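You operate a simulated robot arm through the tools that you are given. There is no shell and no other tool.

You are at the controls of a simulated two-armed robot. One attempt, no reset.

Task
Swap the red and blue cubes for the tall yellow block.
Fine: lock the cube block in the nest first and release it after; stand the cubes on the finish board. Set down upright: red foam cube, blue foam cube.

The check looks at the end state, three seconds after you hand in, the way a careful person would. Anything else that was tipped, shoved, dropped, spilled or broken makes it a failure.

Robot
Two 7-joint arms with two-finger parallel grippers on one trunk, on a base that moves. Base frame: it is fixed to the floor where the robot stands at the start and does not move with it; the origin is under the middle of the robot, x ahead of it, y to its left, z up. Readings come in mm, rad, newtons and seconds.
The left shoulder is at the start at [50, 158, 1008], the right one opposite. With the tool pointing down near the work surface each hand reaches from about 240 to 660 mm from the robot's upright axis, wherever it stands, measured 20 degrees to its own side. Places, roughly: blue foam cube [250, -3500, 750]; cells of the red and blue cubes [300, -3500, 700]; cube block (18x15x5 cm) [300, -3500, 800]; feed knob [400, -3800, 800]; green foam cube [250, -3500, 750]; holder slide [200, -3500, 800]; red foam cube [250, -3500, 750]; tall green block (6x4x8 cm) [900, -2600, 800]; tall yellow block (9x4x10 cm) [200, -3700, 800]; top of the finish board [400, -3000, 700]; yellow foam cube [250, -3500, 750]. Payload 3.91 kg a hand.
Tool frame (each hand has its own): the origin (TCP) lies between the finger pads and is the grasp point; the fingertips stand 30 mm ahead of it; z points along the fingers, y is the line along which they close. Largest opening 110 mm; finger width 20, thickness 10; the body of the gripper, 48 by 112 mm, starts 55 mm behind the TCP.
Orientation is that of the tool frame in the base frame, as a unit quaternion [x, y, z, w]. With the fingers straight down and closing along the base's y, the tool's x points along the base's -x, its y along +y and its z along -z.

Tools
- The arms move only by the tool drive_tool. It takes "left_steps", "right_steps" or both (then of equal length, played together; a hand with none holds still); each is a list of rows, each an object of numbers (a shift or turn left out is 0, a gripper value left out holds the last): "tx", "ty", "tz": the shift along the tool's x, y, z in mm; "rx", "ry", "rz": the turn, a rotation vector about the tool's x, y, z in rad; "grip": the finger opening in mm, from 0 to 110. In form: [{"tx": .., "ty": .., "tz": .., "rx": .., "ry": .., "rz": .., "grip": ..}, ...]. A call has 1 to 20 rows; each row is the pose to reach, as a shift and turn from the pose commanded when the call began, along the tool's axes at that moment. Each row takes 0.2 s and may step no farther than 50 mm and 0.15 rad from the row before; otherwise, or with a gripper value out of range, the whole call is refused. Where a pose cannot be reached the arm comes as near as it can. A force on the tool above 40 N (or 10 N above the force at the start of the call, whichever is more), or a blocked arm, ends the call early, and 0.2 s more pass. Each finger travels about 153 mm/s and halts on what it meets, pressing with about 32 N; the grip force reading is that of the motor and also rises with nothing between the fingers. The clock runs only during rows and for 0.2 s after the last one: add rows that repeat a pose to give the fingers time. The reply holds the time, the measured pose of the TCP, the force on the tool along the base axes, the opening and the grip force, in the units named above and with some noise, with the torque about the TCP (base axes, N m) and any sound that the robot's microphone picked up.
- Cameras (640 x 400 px; columns grow to the right, rows downward): "scene" is now at [131.7, -10.2, 1163.8]; the picture's right is [-0.12, -0.99, 0.00], its down [-0.39, 0.05, -0.92] and it looks along [0.91, -0.11, -0.39] (base axes); focal length 270 px, centre (320, 200). "left" rides on the left gripper at [73, -17, -103] in its tool frame; the picture's right is [0.23, 0.97, 0.00], its down [-0.76, 0.18, -0.62] and it looks along [-0.61, 0.14, 0.78] (tool axes); focal length 222 px, centre (320, 200). "right" rides on the right gripper at [72, 17, -103] in its tool frame; the picture's right is [-0.23, 0.97, 0.00], its down [-0.76, -0.18, -0.62] and it looks along [-0.61, -0.14, 0.78] (tool axes); focal length 222 px, centre (320, 200). There is no depth. A picture from a camera that has moved, and an enlarged one, comes with that camera's place and axes in the base frame and with its lens.
- capture(camera): a new picture of that camera. No time passes.
- raise_lower(by): slides the trunk up (or, below 0, down) by that many mm; the arms and the scene camera ride with it, the base frame stays. It gives what a move gives, with no picture.
- steer(legs): drives the robot by 1 to 6 legs, each [ahead, turn to the left] in mm and rad, along the robot's own axes; the way and the turn of a leg run together, so that a leg with both is an arc; at most 1500 mm and 3.142 rad a leg. The arms and the cameras ride along, it lands a little off, and it stops where it bumps. It gives what a move gives.
- turn_head(pan, tilt): turns the head with the scene camera to pan (to the left, within 1.396 rad either way) and tilt (down, from -0.506 to 1.204), counted from straight ahead of the robot. It gives what a move gives.
- close_up(camera, box): a new picture of the part [left, top, right, bottom] of that camera's present view, enlarged. No time passes.
- close_job(): hands the job in; it is judged then, once.

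Places have to be worked out from the pictures, the camera data and where the tool is seen. Open the grippers and draw the arms clear of the work before you hand the job in, unless the task says otherwise.

The tools are called as a command line: name --argument value ..., lists and objects as JSON in quotes. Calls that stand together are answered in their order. drive_tool: Moves the arms, as the interface text tells. Its arguments: {"type":"object","properties":{"left_steps":{"type":"array","items":{"type":"object","properties":{"tx":{"type":"number"},"ty":{"type":"number"},"tz":{"type":"number"},"rx":{"type":"number"},"ry":{"type":"number"},"rz":{"type":"number"},"grip":{"type":"number"}}}},"right_steps":{"type":"array","items":{"type":"object","properties":{"tx":{"type":"number"},"ty":{"type":"number"},"tz":{"type":"number"},"rx":{"type":"number"},"ry":{"type":"number"},"rz":{"type":"number"},"grip":{"type":"number"}}}}},"required":[]} The other tools are called the same way: raise_lower (by) moves the trunk up or down; steer (legs) drives the base; turn_head (pan, tilt) turns the head that bears the scene camera; capture (camera) takes a picture; close_up (camera, box) takes an enlarged picture of a part of a camera's view; close_job () hands the job in.

At the start:

```text
clock: 0.0
left_eef_pos: [371.2, 156.6, 1028.4]
left_tcp_rot: [-0.001, 1.0, 0.0, 0.0]
left_wrist_force: [0.3, -0.6, -0.2]
left_wrist_torque: [-0.02, -0.03, 0.0]
left_gripper_width: 109.9
left_grip_force: 0.1
right_eef_pos: [319.4, -125.0, 1045.7]
right_tcp_rot: [0.0, 1.0, 0.001, 0.0]
right_wrist_force: [0.4, 0.8, 0.1]
right_wrist_torque: [-0.02, 0.0, -0.04]
right_gripper_width: 110.1
right_grip_force: 0.0
trunk travel left (down, up): [-250.0, 232.0]
robot x, y, heading: [0.8, -0.8, 0.003]
head pan, tilt (commanded): [-0.124, 0.401]
```

scene: 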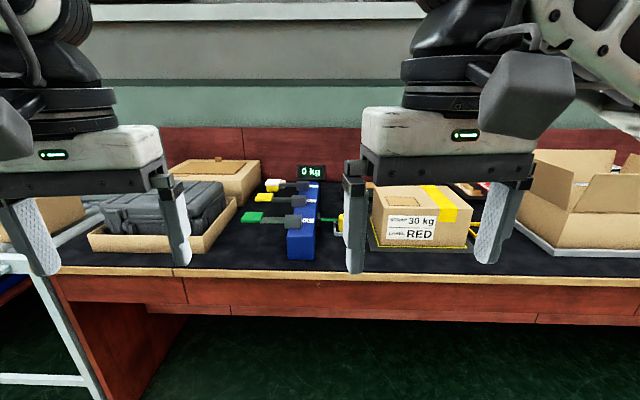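
right: 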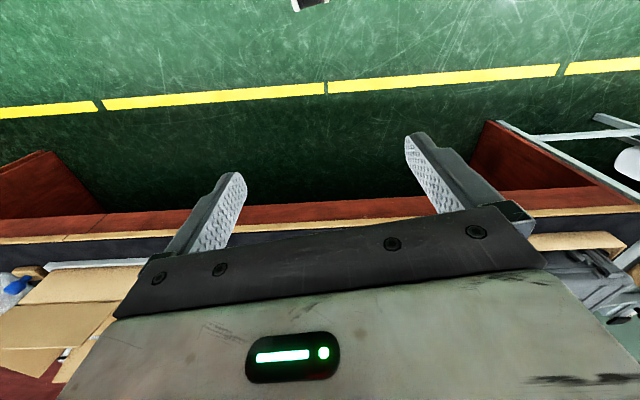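
left: 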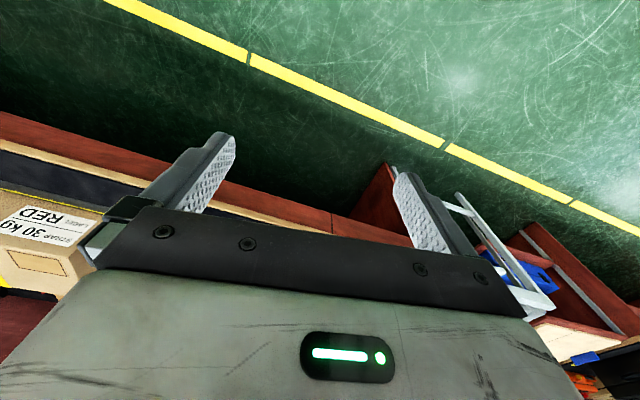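

The start pictures show a bench ahead with other goods; the work lies around y = -3500, far to the robot's right. I turn the head to the right to look there first.

turn_head --pan -1.39 --tilt 0.25

capture --camera "scene"

```text
clock: 1.4
left_eef_pos: [372.6, 156.4, 1030.4]
left_tcp_rot: [-0.001, 1.0, 0.0, 0.001]
left_wrist_force: [0.4, -0.4, 0.1]
left_wrist_torque: [-0.01, 0.02, -0.02]
left_gripper_width: 109.9
left_grip_force: 0.1
right_eef_pos: [317.6, -125.6, 1045.9]
right_tcp_rot: [0.001, 1.0, 0.0, 0.0]
right_wrist_force: [-0.3, -0.4, 0.4]
right_wrist_torque: [0.0, 0.02, -0.01]
right_gripper_width: 110.1
right_grip_force: 0.1
trunk travel left (down, up): [-250.0, 232.0]
robot x, y, heading: [-4.5, -1.3, -0.002]
head pan, tilt (commanded): [-1.389, 0.25]
```

```text
taken
camera scene: at [56.7, -90.6, 1177.9], right [-0.98, -0.18, 0.0], down [-0.04, 0.24, -0.97], along [0.18, -0.95, -0.25], focal length 270 px, centre (320, 200)
```

scene: 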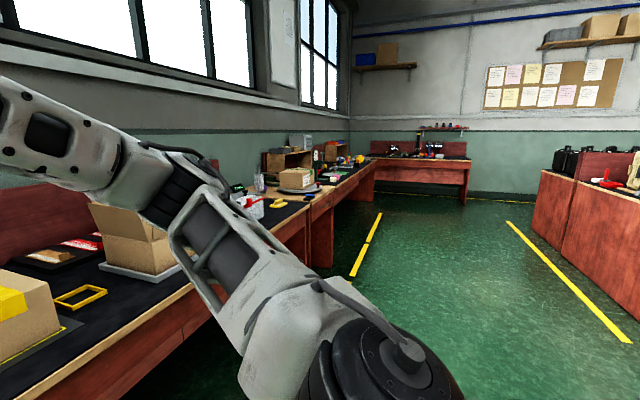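

The far bench sits at the end of the aisle. I enlarge that part to see the layout.

close_up --camera "scene" --box '[230, 110, 490, 270]'

close_up --camera "scene" --box '[360, 120, 490, 200]'

```text
2.46 times, centred on (360, 190) of scene
camera zoom: at [56.7, -90.6, 1177.9], right [-0.98, -0.18, 0.0], down [-0.04, 0.24, -0.97], along [0.18, -0.95, -0.25], focal length 666 px, centre (222, 225)
```

zoom: 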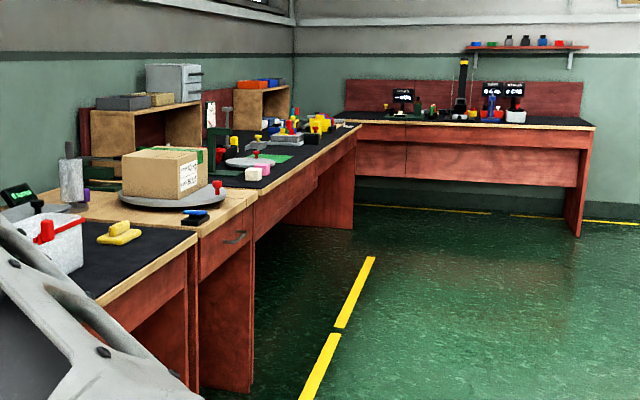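

```text
4.92 times, centred on (425, 160) of scene
camera zoom: at [56.7, -90.6, 1177.9], right [-0.98, -0.18, 0.0], down [-0.04, 0.24, -0.97], along [0.18, -0.95, -0.25], focal length 1331 px, centre (-197, 397)
```

zoom: 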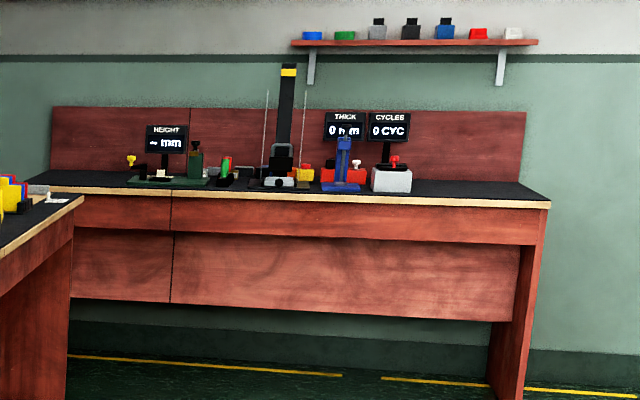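

The room is turned about -0.17 rad against the base frame: the left bench's front edge runs from about (580,-760) to (0,-4570). I drive parallel to it and stop short of the work area to look.

steer --legs '[[0, -1.74], [1400, 0], [1100, 0]]'

turn_head --pan 0.7 --tilt 0.45

capture --camera "scene"

```text
clock: 17.8
left_eef_pos: [-272.3, -2861.6, 1030.0]
left_tcp_rot: [0.756, 0.654, 0.0, -0.001]
left_wrist_force: [-0.2, 0.2, 0.9]
left_wrist_torque: [-0.02, 0.0, -0.03]
left_gripper_width: 110.1
left_grip_force: 0.1
right_eef_pos: [-542.0, -2765.5, 1045.9]
right_tcp_rot: [0.757, 0.653, 0.001, 0.0]
right_wrist_force: [0.2, 0.0, -0.1]
right_wrist_torque: [0.01, 0.0, -0.02]
right_gripper_width: 110.2
right_grip_force: 0.0
trunk travel left (down, up): [-250.0, 232.0]
robot x, y, heading: [-369.7, -2469.0, -1.716]
head pan, tilt (commanded): [-1.389, 0.25]
```

```text
clock: 19.8
left_eef_pos: [-272.1, -2859.8, 1030.0]
left_tcp_rot: [0.756, 0.654, -0.001, 0.0]
left_wrist_force: [-0.2, -0.1, -0.4]
left_wrist_torque: [0.03, 0.02, -0.01]
left_gripper_width: 109.9
left_grip_force: 0.1
right_eef_pos: [-543.0, -2765.1, 1047.1]
right_tcp_rot: [0.757, 0.653, 0.0, 0.0]
right_wrist_force: [0.3, -0.2, -0.2]
right_wrist_torque: [-0.01, 0.0, 0.01]
right_gripper_width: 110.1
right_grip_force: 0.1
trunk travel left (down, up): [-250.0, 232.0]
robot x, y, heading: [-370.6, -2470.2, -1.717]
head pan, tilt (commanded): [0.7, 0.45]
```

```text
taken
camera scene: at [-330.4, -2585.9, 1159.2], right [-0.85, -0.52, 0.0], down [-0.23, 0.37, -0.9], along [0.47, -0.77, -0.44], focal length 270 px, centre (320, 200)
```

scene: 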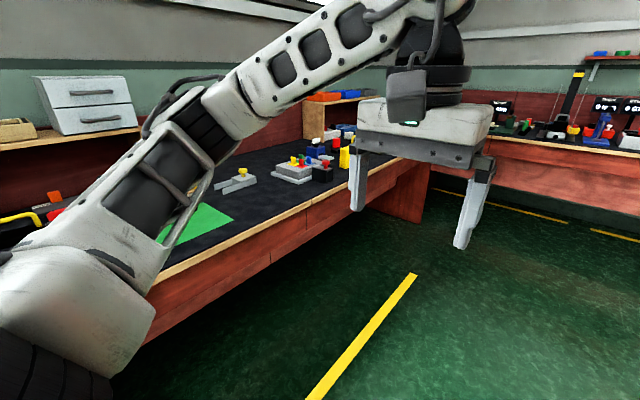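

The green finish board, the cube block and holder, and the yellow block are on the left bench ahead. I drive on about 850 mm, turn to face the bench, and look again.

steer --legs '[[850, 0], [0, 1.547]]'

turn_head --pan 0.0 --tilt 0.6

capture --camera "scene"

```text
clock: 28.1
left_eef_pos: [-99.9, -3214.9, 1028.9]
left_tcp_rot: [0.078, 0.997, 0.0, 0.001]
left_wrist_force: [-0.4, 0.1, -0.1]
left_wrist_torque: [0.0, 0.02, 0.0]
left_gripper_width: 110.2
left_grip_force: 0.1
right_eef_pos: [-198.3, -3484.0, 1046.5]
right_tcp_rot: [0.078, 0.997, 0.001, 0.001]
right_wrist_force: [-0.4, 0.7, -0.2]
right_wrist_torque: [-0.02, -0.02, -0.04]
right_gripper_width: 109.9
right_grip_force: 0.0
trunk travel left (down, up): [-250.0, 232.0]
robot x, y, heading: [-493.4, -3311.6, -0.155]
head pan, tilt (commanded): [0.7, 0.45]
```

```text
clock: 29.2
left_eef_pos: [-100.6, -3215.6, 1029.9]
left_tcp_rot: [0.077, 0.997, 0.0, 0.0]
left_wrist_force: [-0.1, 0.7, -0.2]
left_wrist_torque: [0.02, -0.01, 0.0]
left_gripper_width: 109.9
left_grip_force: 0.1
right_eef_pos: [-197.7, -3483.5, 1046.8]
right_tcp_rot: [0.078, 0.997, 0.001, -0.001]
right_wrist_force: [-0.7, -0.3, -0.1]
right_wrist_torque: [-0.03, 0.0, -0.02]
right_gripper_width: 110.2
right_grip_force: 0.1
trunk travel left (down, up): [-250.0, 232.0]
robot x, y, heading: [-491.7, -3310.5, -0.157]
head pan, tilt (commanded): [0.0, 0.6]
```

```text
taken
camera scene: at [-365.5, -3330.7, 1145.7], right [-0.15, -0.99, 0.0], down [-0.56, 0.09, -0.83], along [0.82, -0.13, -0.56], focal length 270 px, centre (320, 200)
```

scene: 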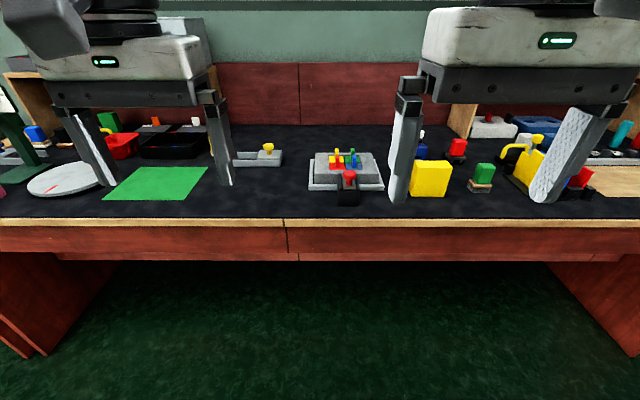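

close_up --camera "scene" --box '[220, 120, 420, 230]'

close_up --camera "scene" --box '[290, 140, 390, 210]'

close_up --camera "scene" --box '[400, 120, 640, 230]'

close_up --camera "scene" --box '[0, 100, 240, 230]'

```text
3.20 times, centred on (320, 175) of scene
camera zoom: at [-365.5, -3330.7, 1145.7], right [-0.15, -0.99, 0.0], down [-0.56, 0.09, -0.83], along [0.82, -0.13, -0.56], focal length 865 px, centre (320, 280)
```

zoom: 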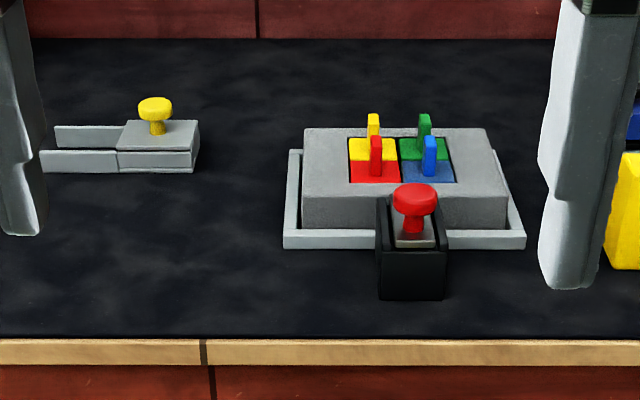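

```text
5.71 times, centred on (340, 175) of scene
camera zoom: at [-365.5, -3330.7, 1145.7], right [-0.15, -0.99, 0.0], down [-0.56, 0.09, -0.83], along [0.82, -0.13, -0.56], focal length 1545 px, centre (206, 343)
```

zoom: 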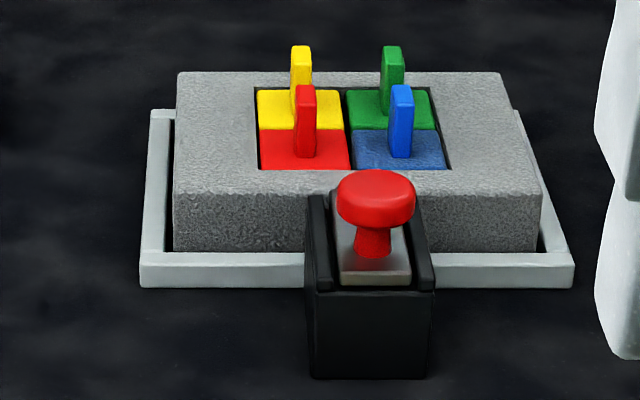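

```text
2.67 times, centred on (520, 175) of scene
camera zoom: at [-365.5, -3330.7, 1145.7], right [-0.15, -0.99, 0.0], down [-0.56, 0.09, -0.83], along [0.82, -0.13, -0.56], focal length 721 px, centre (-213, 267)
```

zoom: 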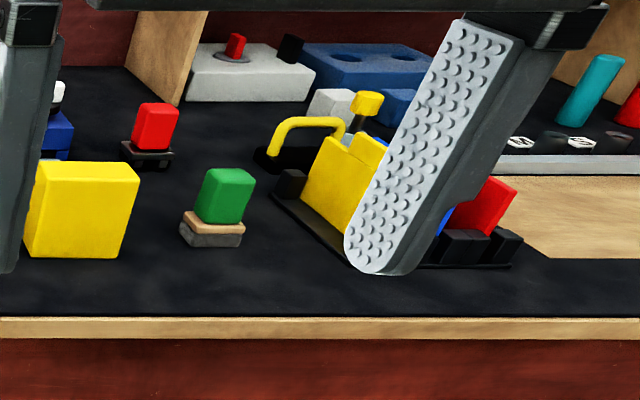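

```text
2.67 times, centred on (120, 165) of scene
camera zoom: at [-365.5, -3330.7, 1145.7], right [-0.15, -0.99, 0.0], down [-0.56, 0.09, -0.83], along [0.82, -0.13, -0.56], focal length 721 px, centre (853, 293)
```

zoom: 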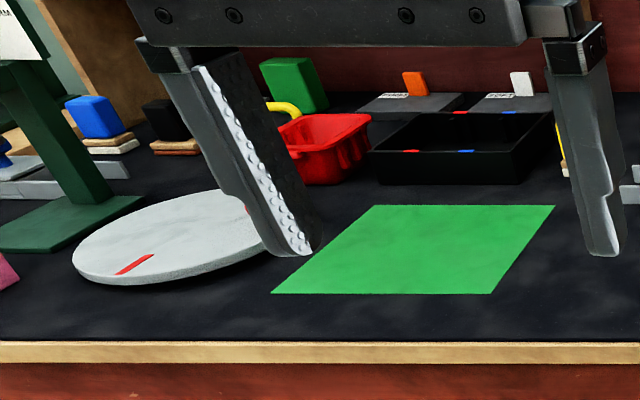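

The gray cube block sits in its nest with a black holder slide (red knob) in front; yellow block to its right, green finish board to the left. From straight ahead, the left hand should reach both block and board and the right hand the knob and yellow block, so I drive closer.

steer --legs '[[300, 0]]'

turn_head --pan -0.15 --tilt 0.95

capture --camera "scene"

capture --camera "right"

capture --camera "left"

```text
clock: 31.2
left_eef_pos: [195.2, -3260.0, 1029.5]
left_tcp_rot: [0.077, 0.997, 0.0, 0.0]
left_wrist_force: [-0.6, 0.4, -0.6]
left_wrist_torque: [0.0, 0.02, -0.02]
left_gripper_width: 110.0
left_grip_force: 0.1
right_eef_pos: [99.1, -3532.4, 1046.4]
right_tcp_rot: [0.077, 0.997, 0.001, 0.001]
right_wrist_force: [0.0, -0.5, 0.5]
right_wrist_torque: [0.0, -0.01, 0.01]
right_gripper_width: 109.9
right_grip_force: 0.0
trunk travel left (down, up): [-250.0, 232.0]
robot x, y, heading: [-196.6, -3355.8, -0.15]
head pan, tilt (commanded): [0.0, 0.6]
```

```text
clock: 32.1
left_eef_pos: [195.9, -3260.8, 1029.6]
left_tcp_rot: [0.077, 0.997, 0.0, 0.0]
left_wrist_force: [0.0, -0.4, -0.4]
left_wrist_torque: [-0.02, 0.02, 0.01]
left_gripper_width: 109.8
left_grip_force: 0.2
right_eef_pos: [98.2, -3530.6, 1047.0]
right_tcp_rot: [0.078, 0.997, 0.001, 0.0]
right_wrist_force: [-0.2, -0.4, 0.1]
right_wrist_torque: [0.0, 0.03, 0.01]
right_gripper_width: 110.1
right_grip_force: 0.2
trunk travel left (down, up): [-250.0, 232.0]
robot x, y, heading: [-195.9, -3357.5, -0.155]
head pan, tilt (commanded): [-0.15, 0.949]
```

```text
taken
camera scene: at [-87.3, -3385.2, 1117.3], right [-0.3, -0.95, 0.0], down [-0.78, 0.24, -0.58], along [0.56, -0.17, -0.81], focal length 270 px, centre (320, 200)
```

scene: 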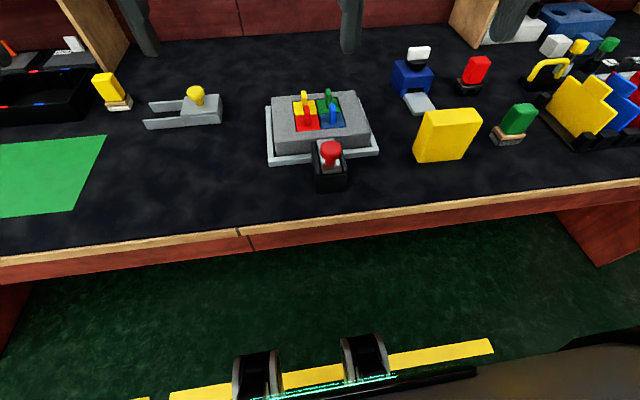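

```text
taken
camera right: at [30.4, -3504.2, 1150.2], right [0.38, 0.93, 0.0], down [0.72, -0.29, 0.62], along [0.58, -0.23, -0.78], focal length 222 px, centre (320, 200)
```

right: 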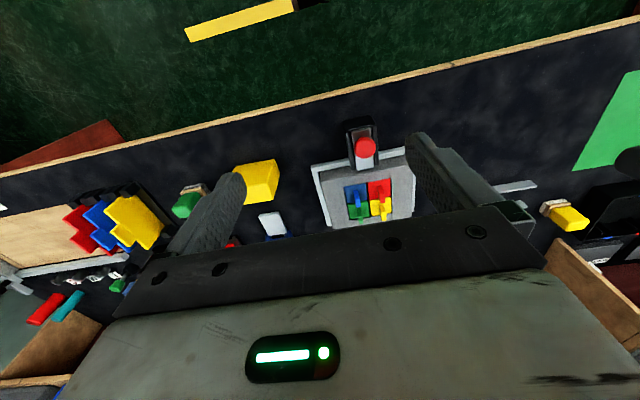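

```text
taken
camera left: at [121.0, -3266.7, 1132.2], right [-0.08, 1.0, 0.0], down [0.78, 0.06, 0.62], along [0.62, 0.05, -0.78], focal length 222 px, centre (320, 200)
```

left: 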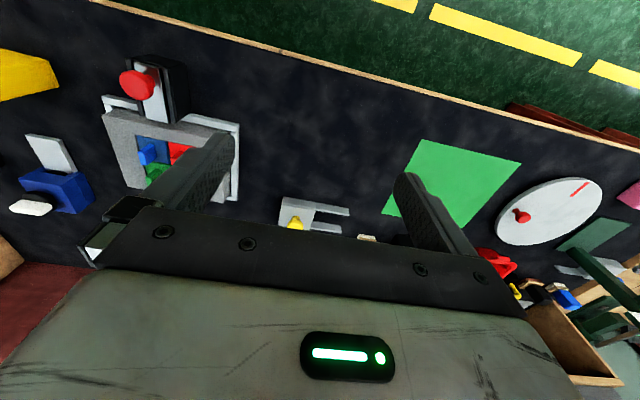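

I now have three views of the block. I enlarge the scene view around the block and nest to measure it.

close_up --camera "scene" --box '[250, 75, 400, 200]'

close_up --camera "right" --box '[290, 110, 430, 240]'

close_up --camera "left" --box '[90, 40, 260, 210]'

close_up --camera "scene" --box '[390, 80, 550, 180]'

```text
3.20 times, centred on (325, 138) of scene
camera zoom: at [-87.3, -3385.2, 1117.3], right [-0.3, -0.95, 0.0], down [-0.78, 0.24, -0.58], along [0.56, -0.17, -0.81], focal length 865 px, centre (304, 400)
```

zoom: 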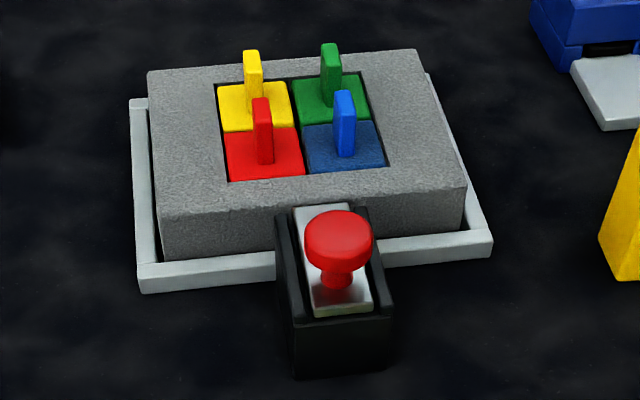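

```text
3.08 times, centred on (360, 175) of right
camera zoom: at [30.4, -3504.2, 1150.2], right [0.38, 0.93, 0.0], down [0.72, -0.29, 0.62], along [0.58, -0.23, -0.78], focal length 684 px, centre (197, 277)
```

zoom: 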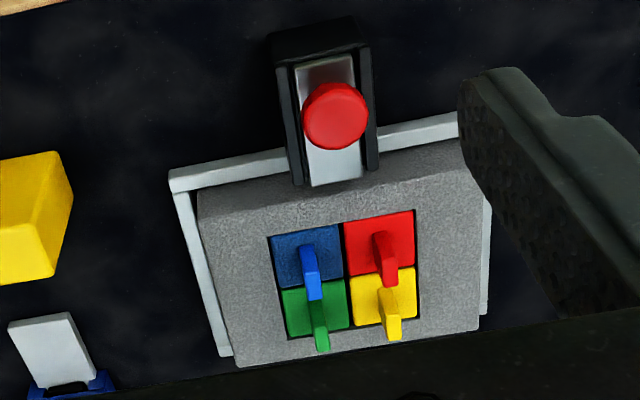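

```text
2.35 times, centred on (175, 125) of left
camera zoom: at [121.0, -3266.7, 1132.2], right [-0.08, 1.0, 0.0], down [0.78, 0.06, 0.62], along [0.62, 0.05, -0.78], focal length 523 px, centre (661, 376)
```

zoom: 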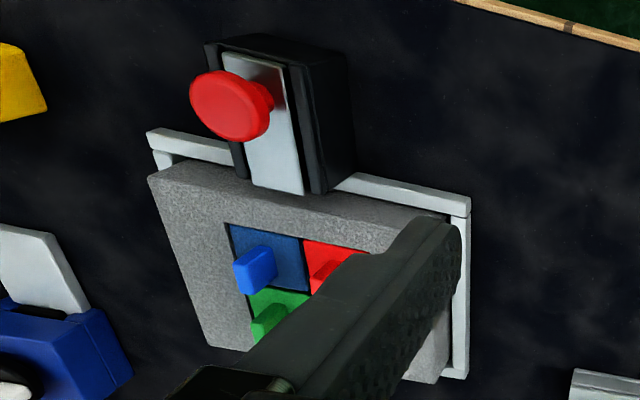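

```text
4.00 times, centred on (470, 130) of scene
camera zoom: at [-87.3, -3385.2, 1117.3], right [-0.3, -0.95, 0.0], down [-0.78, 0.24, -0.58], along [0.56, -0.17, -0.81], focal length 1081 px, centre (-280, 480)
```

zoom: 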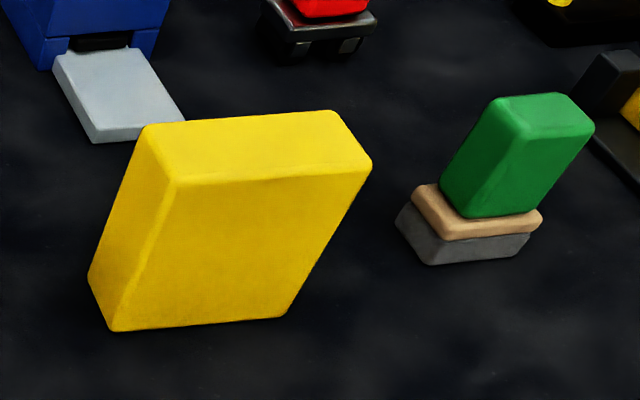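

Rough triangulation puts the red knob top near (205,-3494,820) and the red cube's tab top near (333,-3492,809). I move 60 mm closer so both hands work well within reach, then look again.

steer --legs '[[60, 0]]'

capture --camera "scene"

capture --camera "right"

```text
clock: 33.0
left_eef_pos: [255.9, -3270.9, 1030.2]
left_tcp_rot: [0.077, 0.997, -0.001, -0.001]
left_wrist_force: [0.4, 0.2, 0.1]
left_wrist_torque: [0.02, 0.01, 0.04]
left_gripper_width: 110.1
left_grip_force: 0.0
right_eef_pos: [158.8, -3539.3, 1046.6]
right_tcp_rot: [0.077, 0.997, 0.001, 0.0]
right_wrist_force: [0.3, 0.6, 0.3]
right_wrist_torque: [-0.03, 0.01, 0.01]
right_gripper_width: 110.1
right_grip_force: 0.0
trunk travel left (down, up): [-250.0, 232.0]
robot x, y, heading: [-136.0, -3369.3, -0.157]
head pan, tilt (commanded): [-0.15, 0.949]
```

```text
taken
camera scene: at [-27.9, -3394.5, 1117.2], right [-0.3, -0.95, 0.0], down [-0.78, 0.24, -0.58], along [0.55, -0.17, -0.81], focal length 270 px, centre (320, 200)
```

scene: 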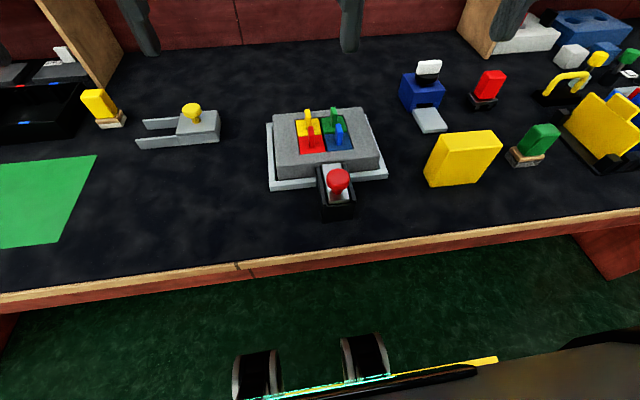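

```text
taken
camera right: at [89.9, -3513.5, 1150.1], right [0.37, 0.93, 0.0], down [0.72, -0.29, 0.62], along [0.58, -0.23, -0.78], focal length 222 px, centre (320, 200)
```

right: 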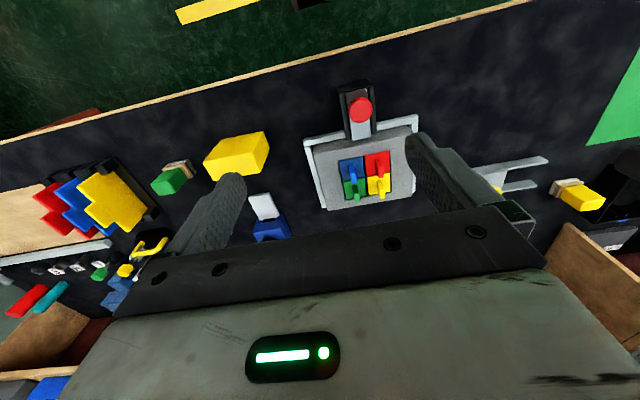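

Base is now at (-136,-3369). I move the right hand above the knob at a safe height (TCP z≈930) with the fingers half closed, then look through its camera.

drive_tool --right_steps '[{"tx": -15, "ty": 20, "tz": 30, "grip": 80}, {"tx": -30, "ty": 40, "tz": 70, "grip": 60}, {"tx": -38, "ty": 51, "tz": 110, "grip": 60}, {"tx": -38, "ty": 51, "tz": 116, "grip": 60}]'

capture --camera "right"

capture --camera "scene"

```text
clock: 34.0
left_eef_pos: [255.6, -3270.9, 1028.6]
left_tcp_rot: [0.076, 0.997, 0.0, 0.001]
left_wrist_force: [-0.4, 0.1, 0.0]
left_wrist_torque: [-0.02, 0.01, -0.01]
left_gripper_width: 110.0
left_grip_force: 0.0
right_eef_pos: [203.8, -3495.6, 930.4]
right_tcp_rot: [0.077, 0.997, 0.0, 0.001]
right_wrist_force: [0.4, 0.4, 0.4]
right_wrist_torque: [0.01, 0.03, -0.02]
right_gripper_width: 59.8
right_grip_force: 0.0
trunk travel left (down, up): [-250.0, 232.0]
robot x, y, heading: [-137.2, -3368.4, -0.155]
head pan, tilt (commanded): [-0.15, 0.949]
```

```text
taken
camera right: at [135.8, -3468.9, 1034.0], right [0.37, 0.93, 0.0], down [0.72, -0.29, 0.62], along [0.58, -0.23, -0.78], focal length 222 px, centre (320, 200)
```

right: 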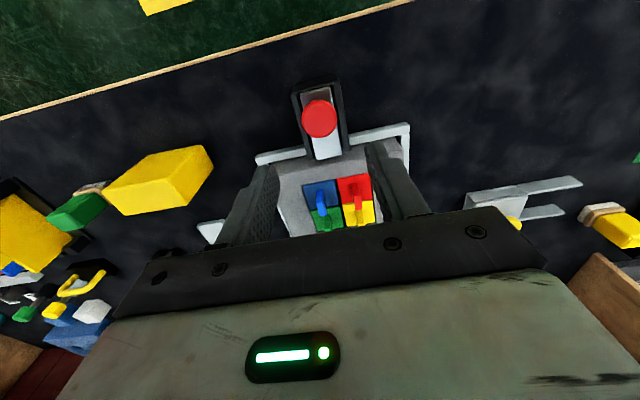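

```text
taken
camera scene: at [-28.1, -3394.5, 1117.3], right [-0.3, -0.95, 0.0], down [-0.78, 0.24, -0.58], along [0.56, -0.17, -0.81], focal length 270 px, centre (320, 200)
```

scene: 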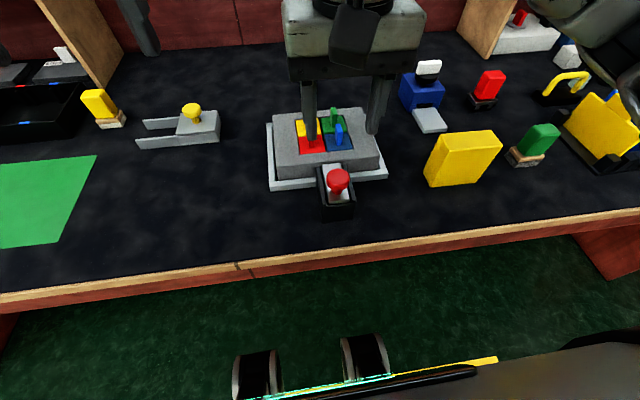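

The knob lies right below the TCP (both cameras agree on about (203,-3495), top z≈822). I enlarge to see the slide and guide details.

close_up --camera "right" --box '[240, 70, 420, 240]'

close_up --camera "scene" --box '[255, 95, 400, 225]'

```text
2.35 times, centred on (330, 155) of right
camera zoom: at [135.8, -3468.9, 1034.0], right [0.37, 0.93, 0.0], down [0.72, -0.29, 0.62], along [0.58, -0.23, -0.78], focal length 523 px, centre (296, 306)
```

zoom: 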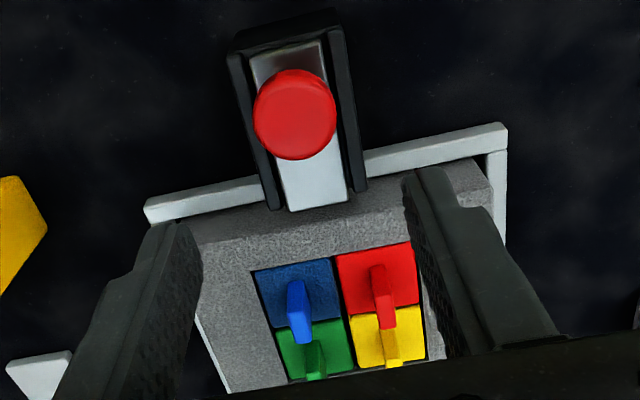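

```text
3.08 times, centred on (328, 160) of scene
camera zoom: at [-28.1, -3394.5, 1117.3], right [-0.3, -0.95, 0.0], down [-0.78, 0.24, -0.58], along [0.56, -0.17, -0.81], focal length 832 px, centre (297, 323)
```

zoom: 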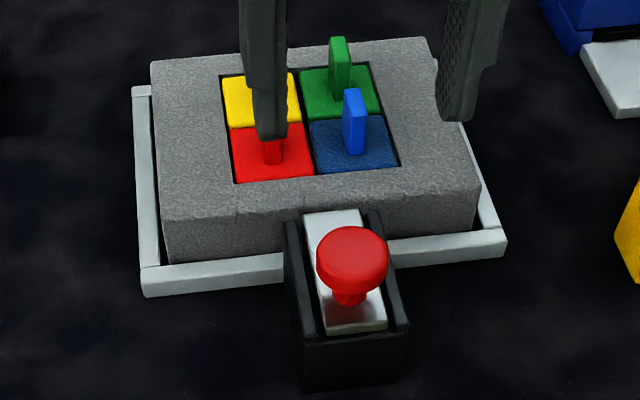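

I descend to TCP z≈834 with the fingers either side of the knob head (tips ≈804, just under the head's top), still open at 60.

drive_tool --right_steps '[{"tz": 40, "grip": 60}, {"tz": 75, "grip": 60}, {"tz": 95, "grip": 60}, {"tz": 95, "grip": 60}]'

capture --camera "right"

close_up --camera "scene" --box '[255, 75, 420, 225]'

```text
clock: 35.0
left_eef_pos: [256.1, -3270.3, 1030.2]
left_tcp_rot: [0.076, 0.997, 0.0, 0.002]
left_wrist_force: [-1.1, -0.4, -1.1]
left_wrist_torque: [-0.01, -0.01, -0.01]
left_gripper_width: 109.9
left_grip_force: 0.1
right_eef_pos: [203.1, -3494.0, 836.2]
right_tcp_rot: [0.078, 0.997, 0.001, 0.0]
right_wrist_force: [-0.3, -0.1, -0.3]
right_wrist_torque: [-0.01, 0.01, -0.01]
right_gripper_width: 60.0
right_grip_force: 0.0
trunk travel left (down, up): [-250.0, 232.0]
robot x, y, heading: [-136.1, -3368.5, -0.157]
head pan, tilt (commanded): [-0.15, 0.949]
```

```text
taken
camera right: at [134.4, -3468.3, 939.2], right [0.37, 0.93, 0.0], down [0.72, -0.29, 0.62], along [0.58, -0.23, -0.78], focal length 222 px, centre (320, 200)
```

right: 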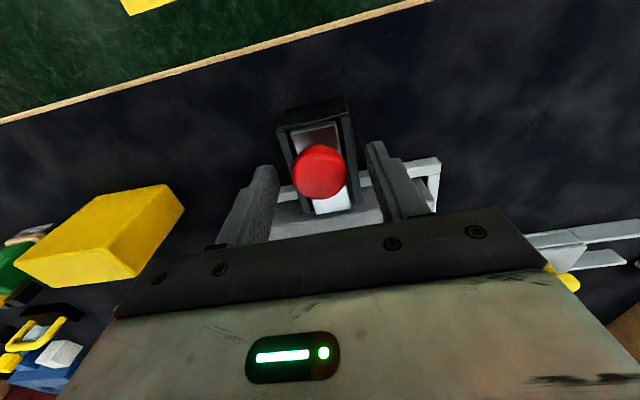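

```text
2.67 times, centred on (338, 150) of scene
camera zoom: at [-28.2, -3394.5, 1117.3], right [-0.3, -0.95, 0.0], down [-0.78, 0.24, -0.58], along [0.56, -0.17, -0.81], focal length 721 px, centre (273, 333)
```

zoom: 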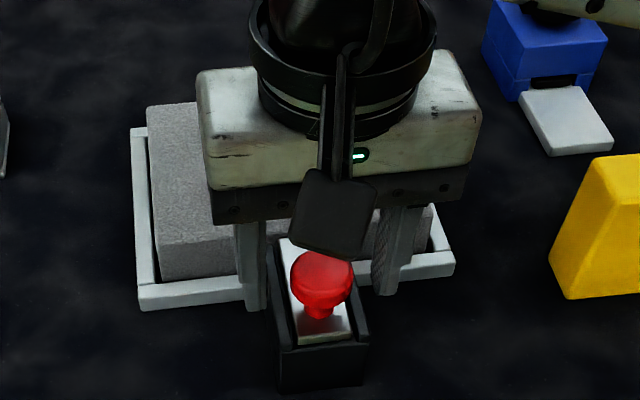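

The knob head sits between the fingers. I close on it gently in place.

drive_tool --right_steps '[{"grip": 40}, {"grip": 28}, {"grip": 24}, {"grip": 24}]'

capture --camera "right"

```text
clock: 36.0
left_eef_pos: [254.2, -3271.0, 1029.5]
left_tcp_rot: [0.076, 0.997, 0.0, 0.001]
left_wrist_force: [0.1, 0.3, 0.1]
left_wrist_torque: [0.02, 0.04, 0.03]
left_gripper_width: 110.4
left_grip_force: 0.1
right_eef_pos: [203.0, -3495.0, 835.3]
right_tcp_rot: [0.077, 0.997, 0.0, -0.001]
right_wrist_force: [0.0, -1.7, -2.4]
right_wrist_torque: [0.0, -0.01, -0.01]
right_gripper_width: 33.2
right_grip_force: 45.5
trunk travel left (down, up): [-250.0, 232.0]
robot x, y, heading: [-136.1, -3369.0, -0.152]
head pan, tilt (commanded): [-0.15, 0.949]
```

```text
taken
camera right: at [134.5, -3468.6, 939.3], right [0.38, 0.93, 0.0], down [0.72, -0.29, 0.62], along [0.58, -0.23, -0.78], focal length 222 px, centre (320, 200)
```

right: 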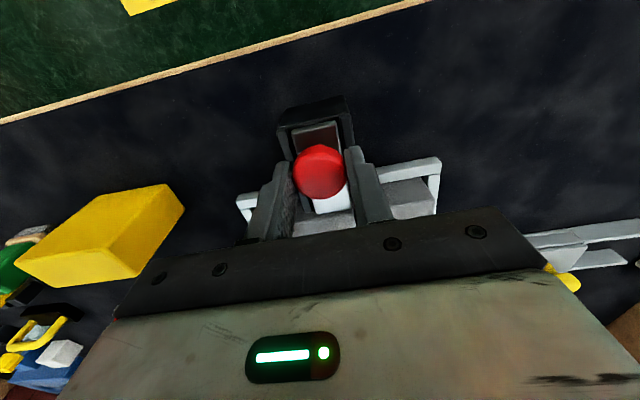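

The knob is held at 33 mm. I push it toward the block (tool −x) in small steps and watch the force.

drive_tool --right_steps '[{"tx": -4}, {"tx": -8}, {"tx": -12}, {"tx": -15}]'

capture --camera "right"

close_up --camera "scene" --box '[255, 95, 420, 225]'

```text
clock: 37.0
left_eef_pos: [254.5, -3269.3, 1029.9]
left_tcp_rot: [0.077, 0.997, 0.0, 0.001]
left_wrist_force: [-0.7, -0.4, -0.7]
left_wrist_torque: [0.0, 0.0, 0.01]
left_gripper_width: 110.0
left_grip_force: 0.1
right_eef_pos: [218.4, -3497.6, 836.0]
right_tcp_rot: [0.077, 0.997, 0.001, 0.0]
right_wrist_force: [-1.3, -1.9, -0.1]
right_wrist_torque: [-0.01, 0.6, 0.08]
right_gripper_width: 32.9
right_grip_force: 45.1
trunk travel left (down, up): [-250.0, 232.0]
robot x, y, heading: [-138.9, -3367.6, -0.16]
head pan, tilt (commanded): [-0.15, 0.949]
```

```text
taken
camera right: at [150.0, -3471.1, 939.3], right [0.37, 0.93, 0.0], down [0.72, -0.29, 0.62], along [0.58, -0.23, -0.78], focal length 222 px, centre (320, 200)
```

right: 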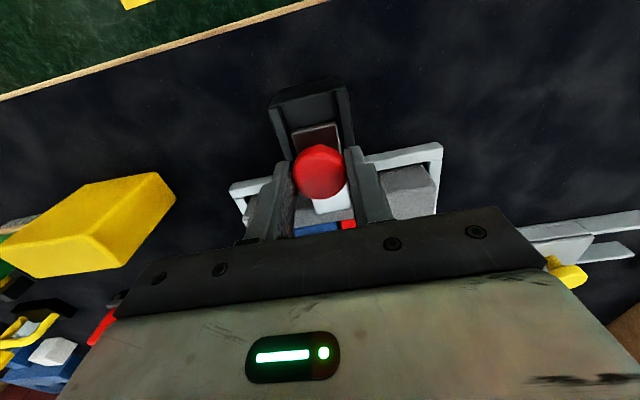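

```text
3.08 times, centred on (338, 160) of scene
camera zoom: at [-28.2, -3394.6, 1117.3], right [-0.3, -0.95, 0.0], down [-0.78, 0.24, -0.58], along [0.56, -0.17, -0.81], focal length 832 px, centre (266, 323)
```

zoom: 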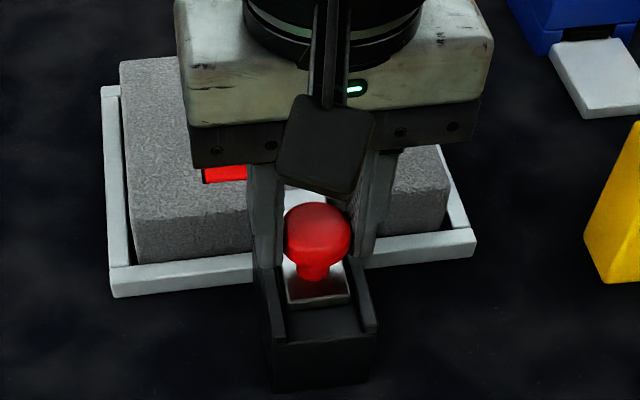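

The slide moved 15 mm freely over the block's front edge with no click yet. I keep pushing in small steps.

drive_tool --right_steps '[{"tx": -3}, {"tx": -6}, {"tx": -9}, {"tx": -12}]'

close_up --camera "scene" --box '[255, 95, 420, 225]'

close_up --camera "right" --box '[220, 70, 460, 240]'

```text
clock: 38.0
left_eef_pos: [255.0, -3270.4, 1029.5]
left_tcp_rot: [0.076, 0.997, 0.0, 0.001]
left_wrist_force: [-0.3, 0.2, -0.2]
left_wrist_torque: [0.0, -0.03, 0.02]
left_gripper_width: 109.7
left_grip_force: 0.1
right_eef_pos: [229.7, -3499.4, 836.3]
right_tcp_rot: [0.077, 0.997, 0.001, 0.001]
right_wrist_force: [-1.9, -2.3, -3.6]
right_wrist_torque: [0.01, 0.37, -0.03]
right_gripper_width: 32.9
right_grip_force: 44.5
trunk travel left (down, up): [-250.0, 232.0]
robot x, y, heading: [-138.6, -3368.0, -0.154]
head pan, tilt (commanded): [-0.15, 0.949]
```

```text
3.08 times, centred on (338, 160) of scene
camera zoom: at [-28.1, -3394.6, 1117.3], right [-0.3, -0.95, 0.0], down [-0.78, 0.24, -0.58], along [0.56, -0.17, -0.81], focal length 832 px, centre (266, 323)
```

zoom: 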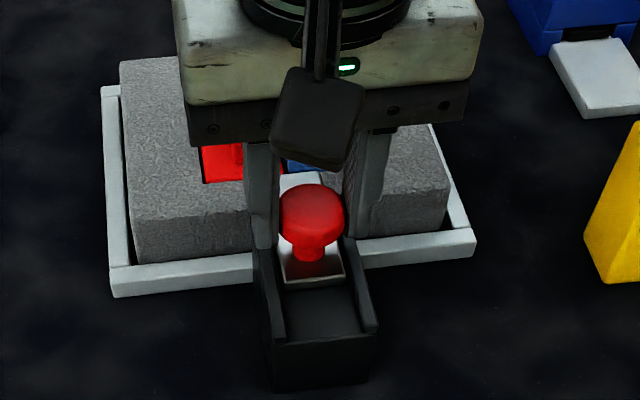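

```text
2.35 times, centred on (340, 155) of right
camera zoom: at [162.2, -3473.1, 939.3], right [0.37, 0.93, 0.0], down [0.72, -0.29, 0.62], along [0.58, -0.23, -0.78], focal length 523 px, centre (273, 306)
```

zoom: 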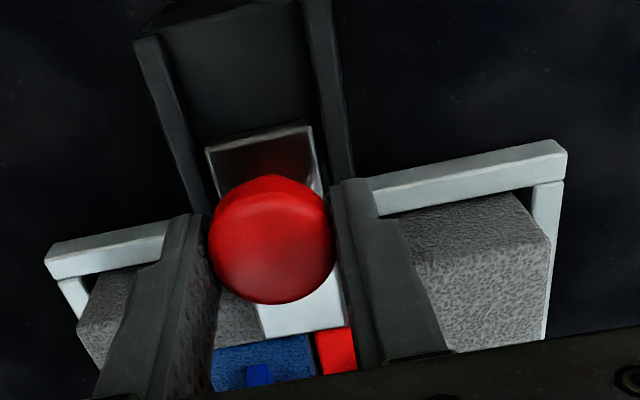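

The plate now overlaps the block's front margin by roughly 12 mm, still moving freely with no stop or click. I push a few more millimetres carefully.

drive_tool --right_steps '[{"tx": -2}, {"tx": -4}, {"tx": -5}, {"tx": -5}]'

close_up --camera "right" --box '[220, 70, 460, 240]'

```text
clock: 39.0
left_eef_pos: [253.9, -3270.1, 1029.7]
left_tcp_rot: [0.077, 0.997, 0.0, 0.001]
left_wrist_force: [-0.9, 0.2, 0.8]
left_wrist_torque: [0.01, 0.0, 0.02]
left_gripper_width: 109.9
left_grip_force: 0.1
right_eef_pos: [233.1, -3500.1, 836.3]
right_tcp_rot: [0.075, 0.997, 0.001, -0.003]
right_wrist_force: [-19.9, -0.3, -7.2]
right_wrist_torque: [-0.08, 0.04, 0.0]
right_gripper_width: 32.8
right_grip_force: 45.0
trunk travel left (down, up): [-250.0, 232.0]
robot x, y, heading: [-136.9, -3368.2, -0.156]
head pan, tilt (commanded): [-0.15, 0.949]
```

```text
2.35 times, centred on (340, 155) of right
camera zoom: at [164.9, -3473.5, 939.6], right [0.37, 0.93, 0.0], down [0.73, -0.29, 0.62], along [0.58, -0.23, -0.78], focal length 523 px, centre (273, 306)
```

zoom: 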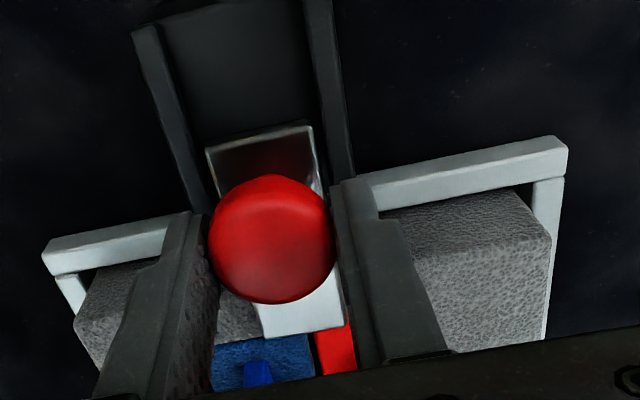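

The slide hit its stop after 30 mm (20 N reaction), so the block is locked with the plate just short of the cells. I relieve the push, open the fingers, and lift straight up.

drive_tool --right_steps '[{"tx": 1.6, "grip": 33}, {"tx": 1.6, "grip": 60}, {"tx": 1.6, "grip": 60}]'

drive_tool --right_steps '[{"tz": -40}, {"tz": -85}, {"tz": -130}, {"tz": -170}, {"tz": -200}]'

capture --camera "right"

close_up --camera "scene" --box '[255, 95, 420, 225]'

```text
clock: 39.8
left_eef_pos: [255.5, -3271.6, 1029.3]
left_tcp_rot: [0.076, 0.997, 0.001, 0.001]
left_wrist_force: [-0.4, -0.2, -0.2]
left_wrist_torque: [0.01, 0.0, 0.0]
left_gripper_width: 109.9
left_grip_force: 0.0
right_eef_pos: [235.0, -3499.5, 835.9]
right_tcp_rot: [0.078, 0.997, 0.001, 0.001]
right_wrist_force: [-0.3, -0.5, -0.2]
right_wrist_torque: [0.0, 0.0, 0.03]
right_gripper_width: 60.1
right_grip_force: 0.1
trunk travel left (down, up): [-250.0, 232.0]
robot x, y, heading: [-134.9, -3364.0, -0.158]
head pan, tilt (commanded): [-0.15, 0.949]
```

```text
clock: 41.0
left_eef_pos: [255.2, -3269.9, 1029.9]
left_tcp_rot: [0.077, 0.997, 0.0, 0.002]
left_wrist_force: [0.3, 0.0, 0.9]
left_wrist_torque: [0.0, 0.01, -0.02]
left_gripper_width: 109.8
left_grip_force: 0.0
right_eef_pos: [232.9, -3499.6, 1037.0]
right_tcp_rot: [0.077, 0.997, 0.0, 0.0]
right_wrist_force: [-0.3, -0.5, 0.0]
right_wrist_torque: [0.0, -0.02, -0.02]
right_gripper_width: 60.2
right_grip_force: 0.0
trunk travel left (down, up): [-250.0, 232.0]
robot x, y, heading: [-139.3, -3368.7, -0.152]
head pan, tilt (commanded): [-0.15, 0.949]
```

```text
taken
camera right: at [164.7, -3473.9, 1140.4], right [0.37, 0.93, 0.0], down [0.72, -0.29, 0.62], along [0.58, -0.23, -0.78], focal length 222 px, centre (320, 200)
```

right: 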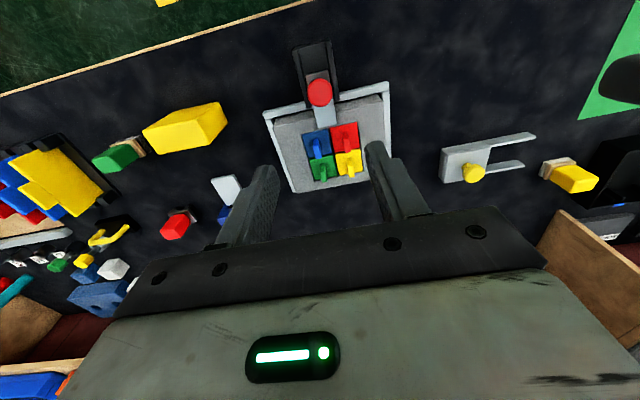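

```text
3.08 times, centred on (338, 160) of scene
camera zoom: at [-28.3, -3394.4, 1117.3], right [-0.3, -0.95, 0.0], down [-0.78, 0.24, -0.58], along [0.56, -0.17, -0.81], focal length 832 px, centre (266, 323)
```

zoom: 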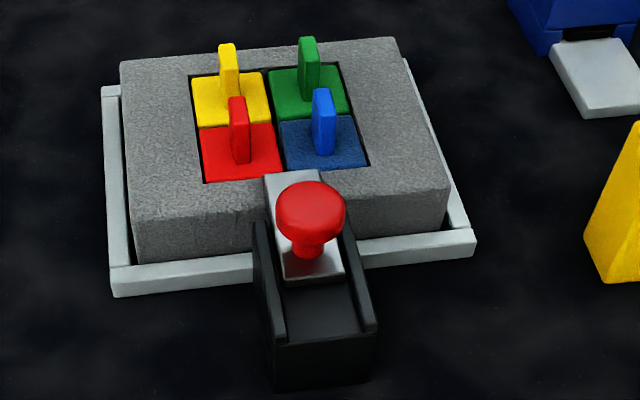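

The block is locked and the plate ends ~7 mm short of the cells. Before moving the right arm away, I enlarge its view to measure the tabs precisely.

close_up --camera "right" --box '[260, 80, 400, 200]'

close_up --camera "scene" --box '[280, 95, 370, 165]'

```text
3.33 times, centred on (330, 140) of right
camera zoom: at [164.7, -3473.9, 1140.4], right [0.37, 0.93, 0.0], down [0.72, -0.29, 0.62], along [0.58, -0.23, -0.78], focal length 740 px, centre (287, 400)
```

zoom: 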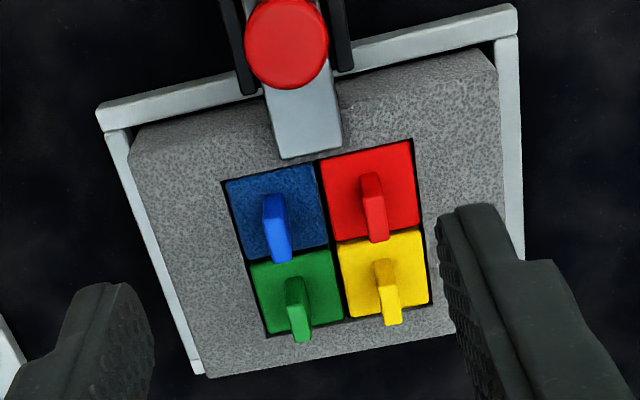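

```text
5.71 times, centred on (325, 130) of scene
camera zoom: at [-28.3, -3394.4, 1117.3], right [-0.3, -0.95, 0.0], down [-0.78, 0.24, -0.58], along [0.56, -0.17, -0.81], focal length 1545 px, centre (291, 600)
```

zoom: 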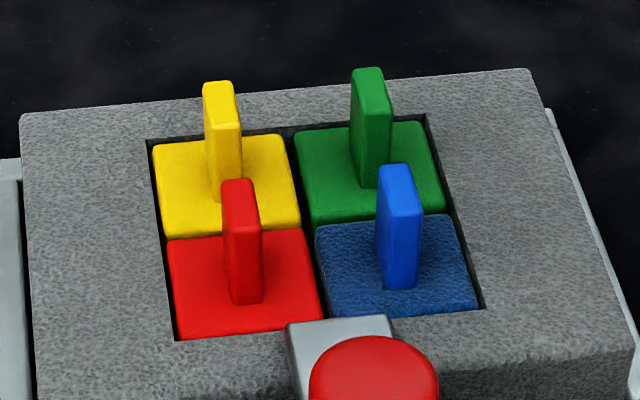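

Tabs triangulate to red (335,-3493) and blue (326,-3541), tops z≈809; block heading ≈ -0.172. I park the right hand to the right side, high up, to free the space for the left hand.

drive_tool --right_steps '[{"tx": 5, "ty": -45}, {"tx": 10, "ty": -90}, {"tx": 15, "ty": -135}, {"tx": 20, "ty": -180}, {"tx": 25, "ty": -225}, {"tx": 30, "ty": -260}]'

capture --camera "scene"

capture --camera "right"

```text
clock: 42.4
left_eef_pos: [255.6, -3270.9, 1031.9]
left_tcp_rot: [0.077, 0.997, 0.0, 0.001]
left_wrist_force: [-0.6, 0.0, 0.3]
left_wrist_torque: [-0.01, -0.05, 0.0]
left_gripper_width: 110.2
left_grip_force: 0.0
right_eef_pos: [162.1, -3754.6, 1035.7]
right_tcp_rot: [0.076, 0.997, 0.001, 0.001]
right_wrist_force: [-0.2, -0.2, -0.1]
right_wrist_torque: [-0.03, 0.0, 0.01]
right_gripper_width: 59.9
right_grip_force: 0.0
trunk travel left (down, up): [-250.0, 232.0]
robot x, y, heading: [-135.2, -3370.1, -0.153]
head pan, tilt (commanded): [-0.15, 0.949]
```

```text
taken
camera scene: at [-28.3, -3394.6, 1117.3], right [-0.3, -0.95, 0.0], down [-0.78, 0.24, -0.58], along [0.56, -0.17, -0.81], focal length 270 px, centre (320, 200)
```

scene: 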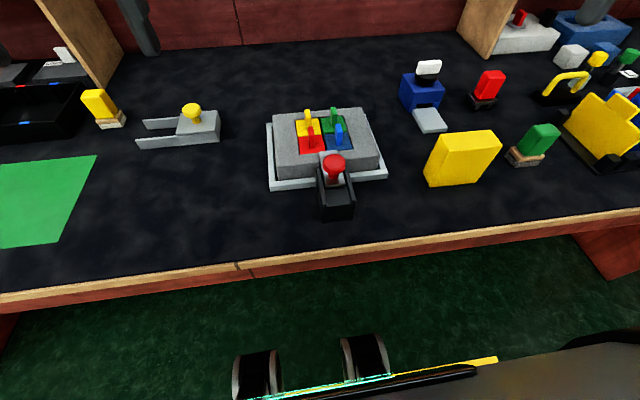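

```text
taken
camera right: at [94.5, -3728.2, 1139.5], right [0.37, 0.93, 0.0], down [0.72, -0.29, 0.62], along [0.58, -0.23, -0.78], focal length 222 px, centre (320, 200)
```

right: 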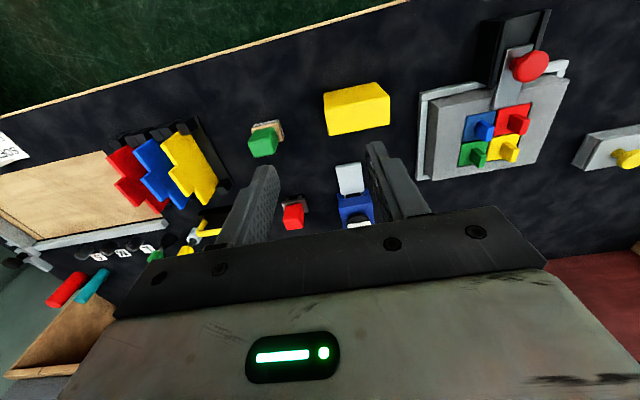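

Right hand is parked. I bring the left hand over the red tab, high first, then down to TCP z≈910 with the fingers narrowed to 40 mm, turning slightly to match the block.

drive_tool --left_steps '[{"tx": -18, "ty": -35, "tz": 5, "rz": 0.003, "grip": 90}, {"tx": -37, "ty": -70, "tz": 10, "rz": 0.006, "grip": 70}, {"tx": -56, "ty": -105, "tz": 15, "rz": 0.009, "grip": 50}, {"tx": -75, "ty": -140, "tz": 20, "rz": 0.012, "grip": 40}, {"tx": -94, "ty": -175, "tz": 25, "rz": 0.015, "grip": 40}, {"tx": -111, "ty": -207, "tz": 40, "rz": 0.017, "grip": 40}, {"tx": -111, "ty": -207, "tz": 80, "rz": 0.017, "grip": 40}, {"tx": -111, "ty": -207, "tz": 120, "rz": 0.017, "grip": 40}]'

capture --camera "left"

capture --camera "scene"

```text
clock: 44.2
left_eef_pos: [333.8, -3490.7, 908.7]
left_tcp_rot: [0.086, 0.996, -0.001, 0.001]
left_wrist_force: [0.4, 0.6, 0.3]
left_wrist_torque: [0.03, 0.01, -0.03]
left_gripper_width: 40.1
left_grip_force: 0.0
right_eef_pos: [163.1, -3754.7, 1035.1]
right_tcp_rot: [0.077, 0.997, 0.001, 0.0]
right_wrist_force: [0.1, 0.4, -0.1]
right_wrist_torque: [-0.01, 0.01, -0.01]
right_gripper_width: 60.0
right_grip_force: 0.2
trunk travel left (down, up): [-250.0, 232.0]
robot x, y, heading: [-133.7, -3368.5, -0.151]
head pan, tilt (commanded): [-0.15, 0.949]
```

```text
taken
camera left: at [258.4, -3494.9, 1011.7], right [-0.06, 1.0, 0.0], down [0.78, 0.05, 0.62], along [0.62, 0.04, -0.78], focal length 222 px, centre (320, 200)
```

left: 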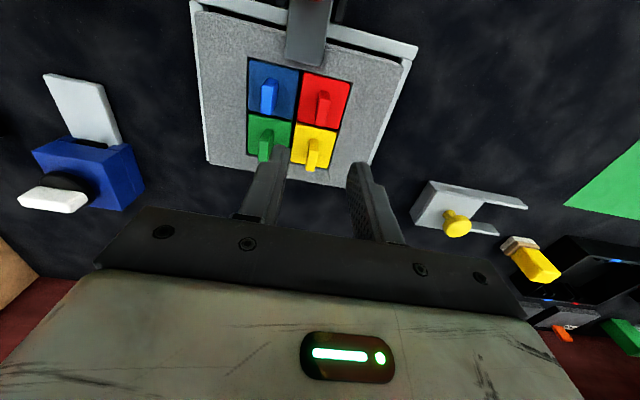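

```text
taken
camera scene: at [-28.1, -3394.4, 1117.3], right [-0.3, -0.95, 0.0], down [-0.78, 0.24, -0.58], along [0.56, -0.17, -0.81], focal length 270 px, centre (320, 200)
```

scene: 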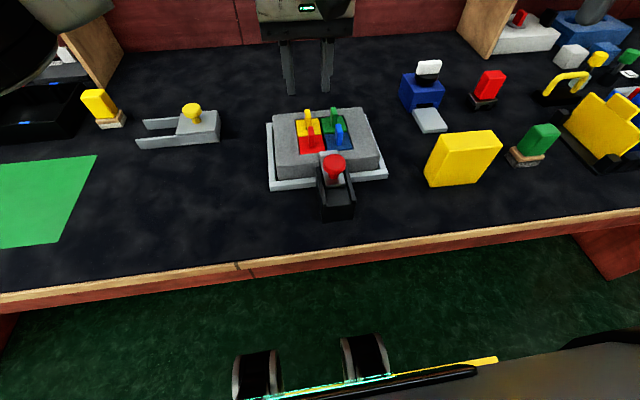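

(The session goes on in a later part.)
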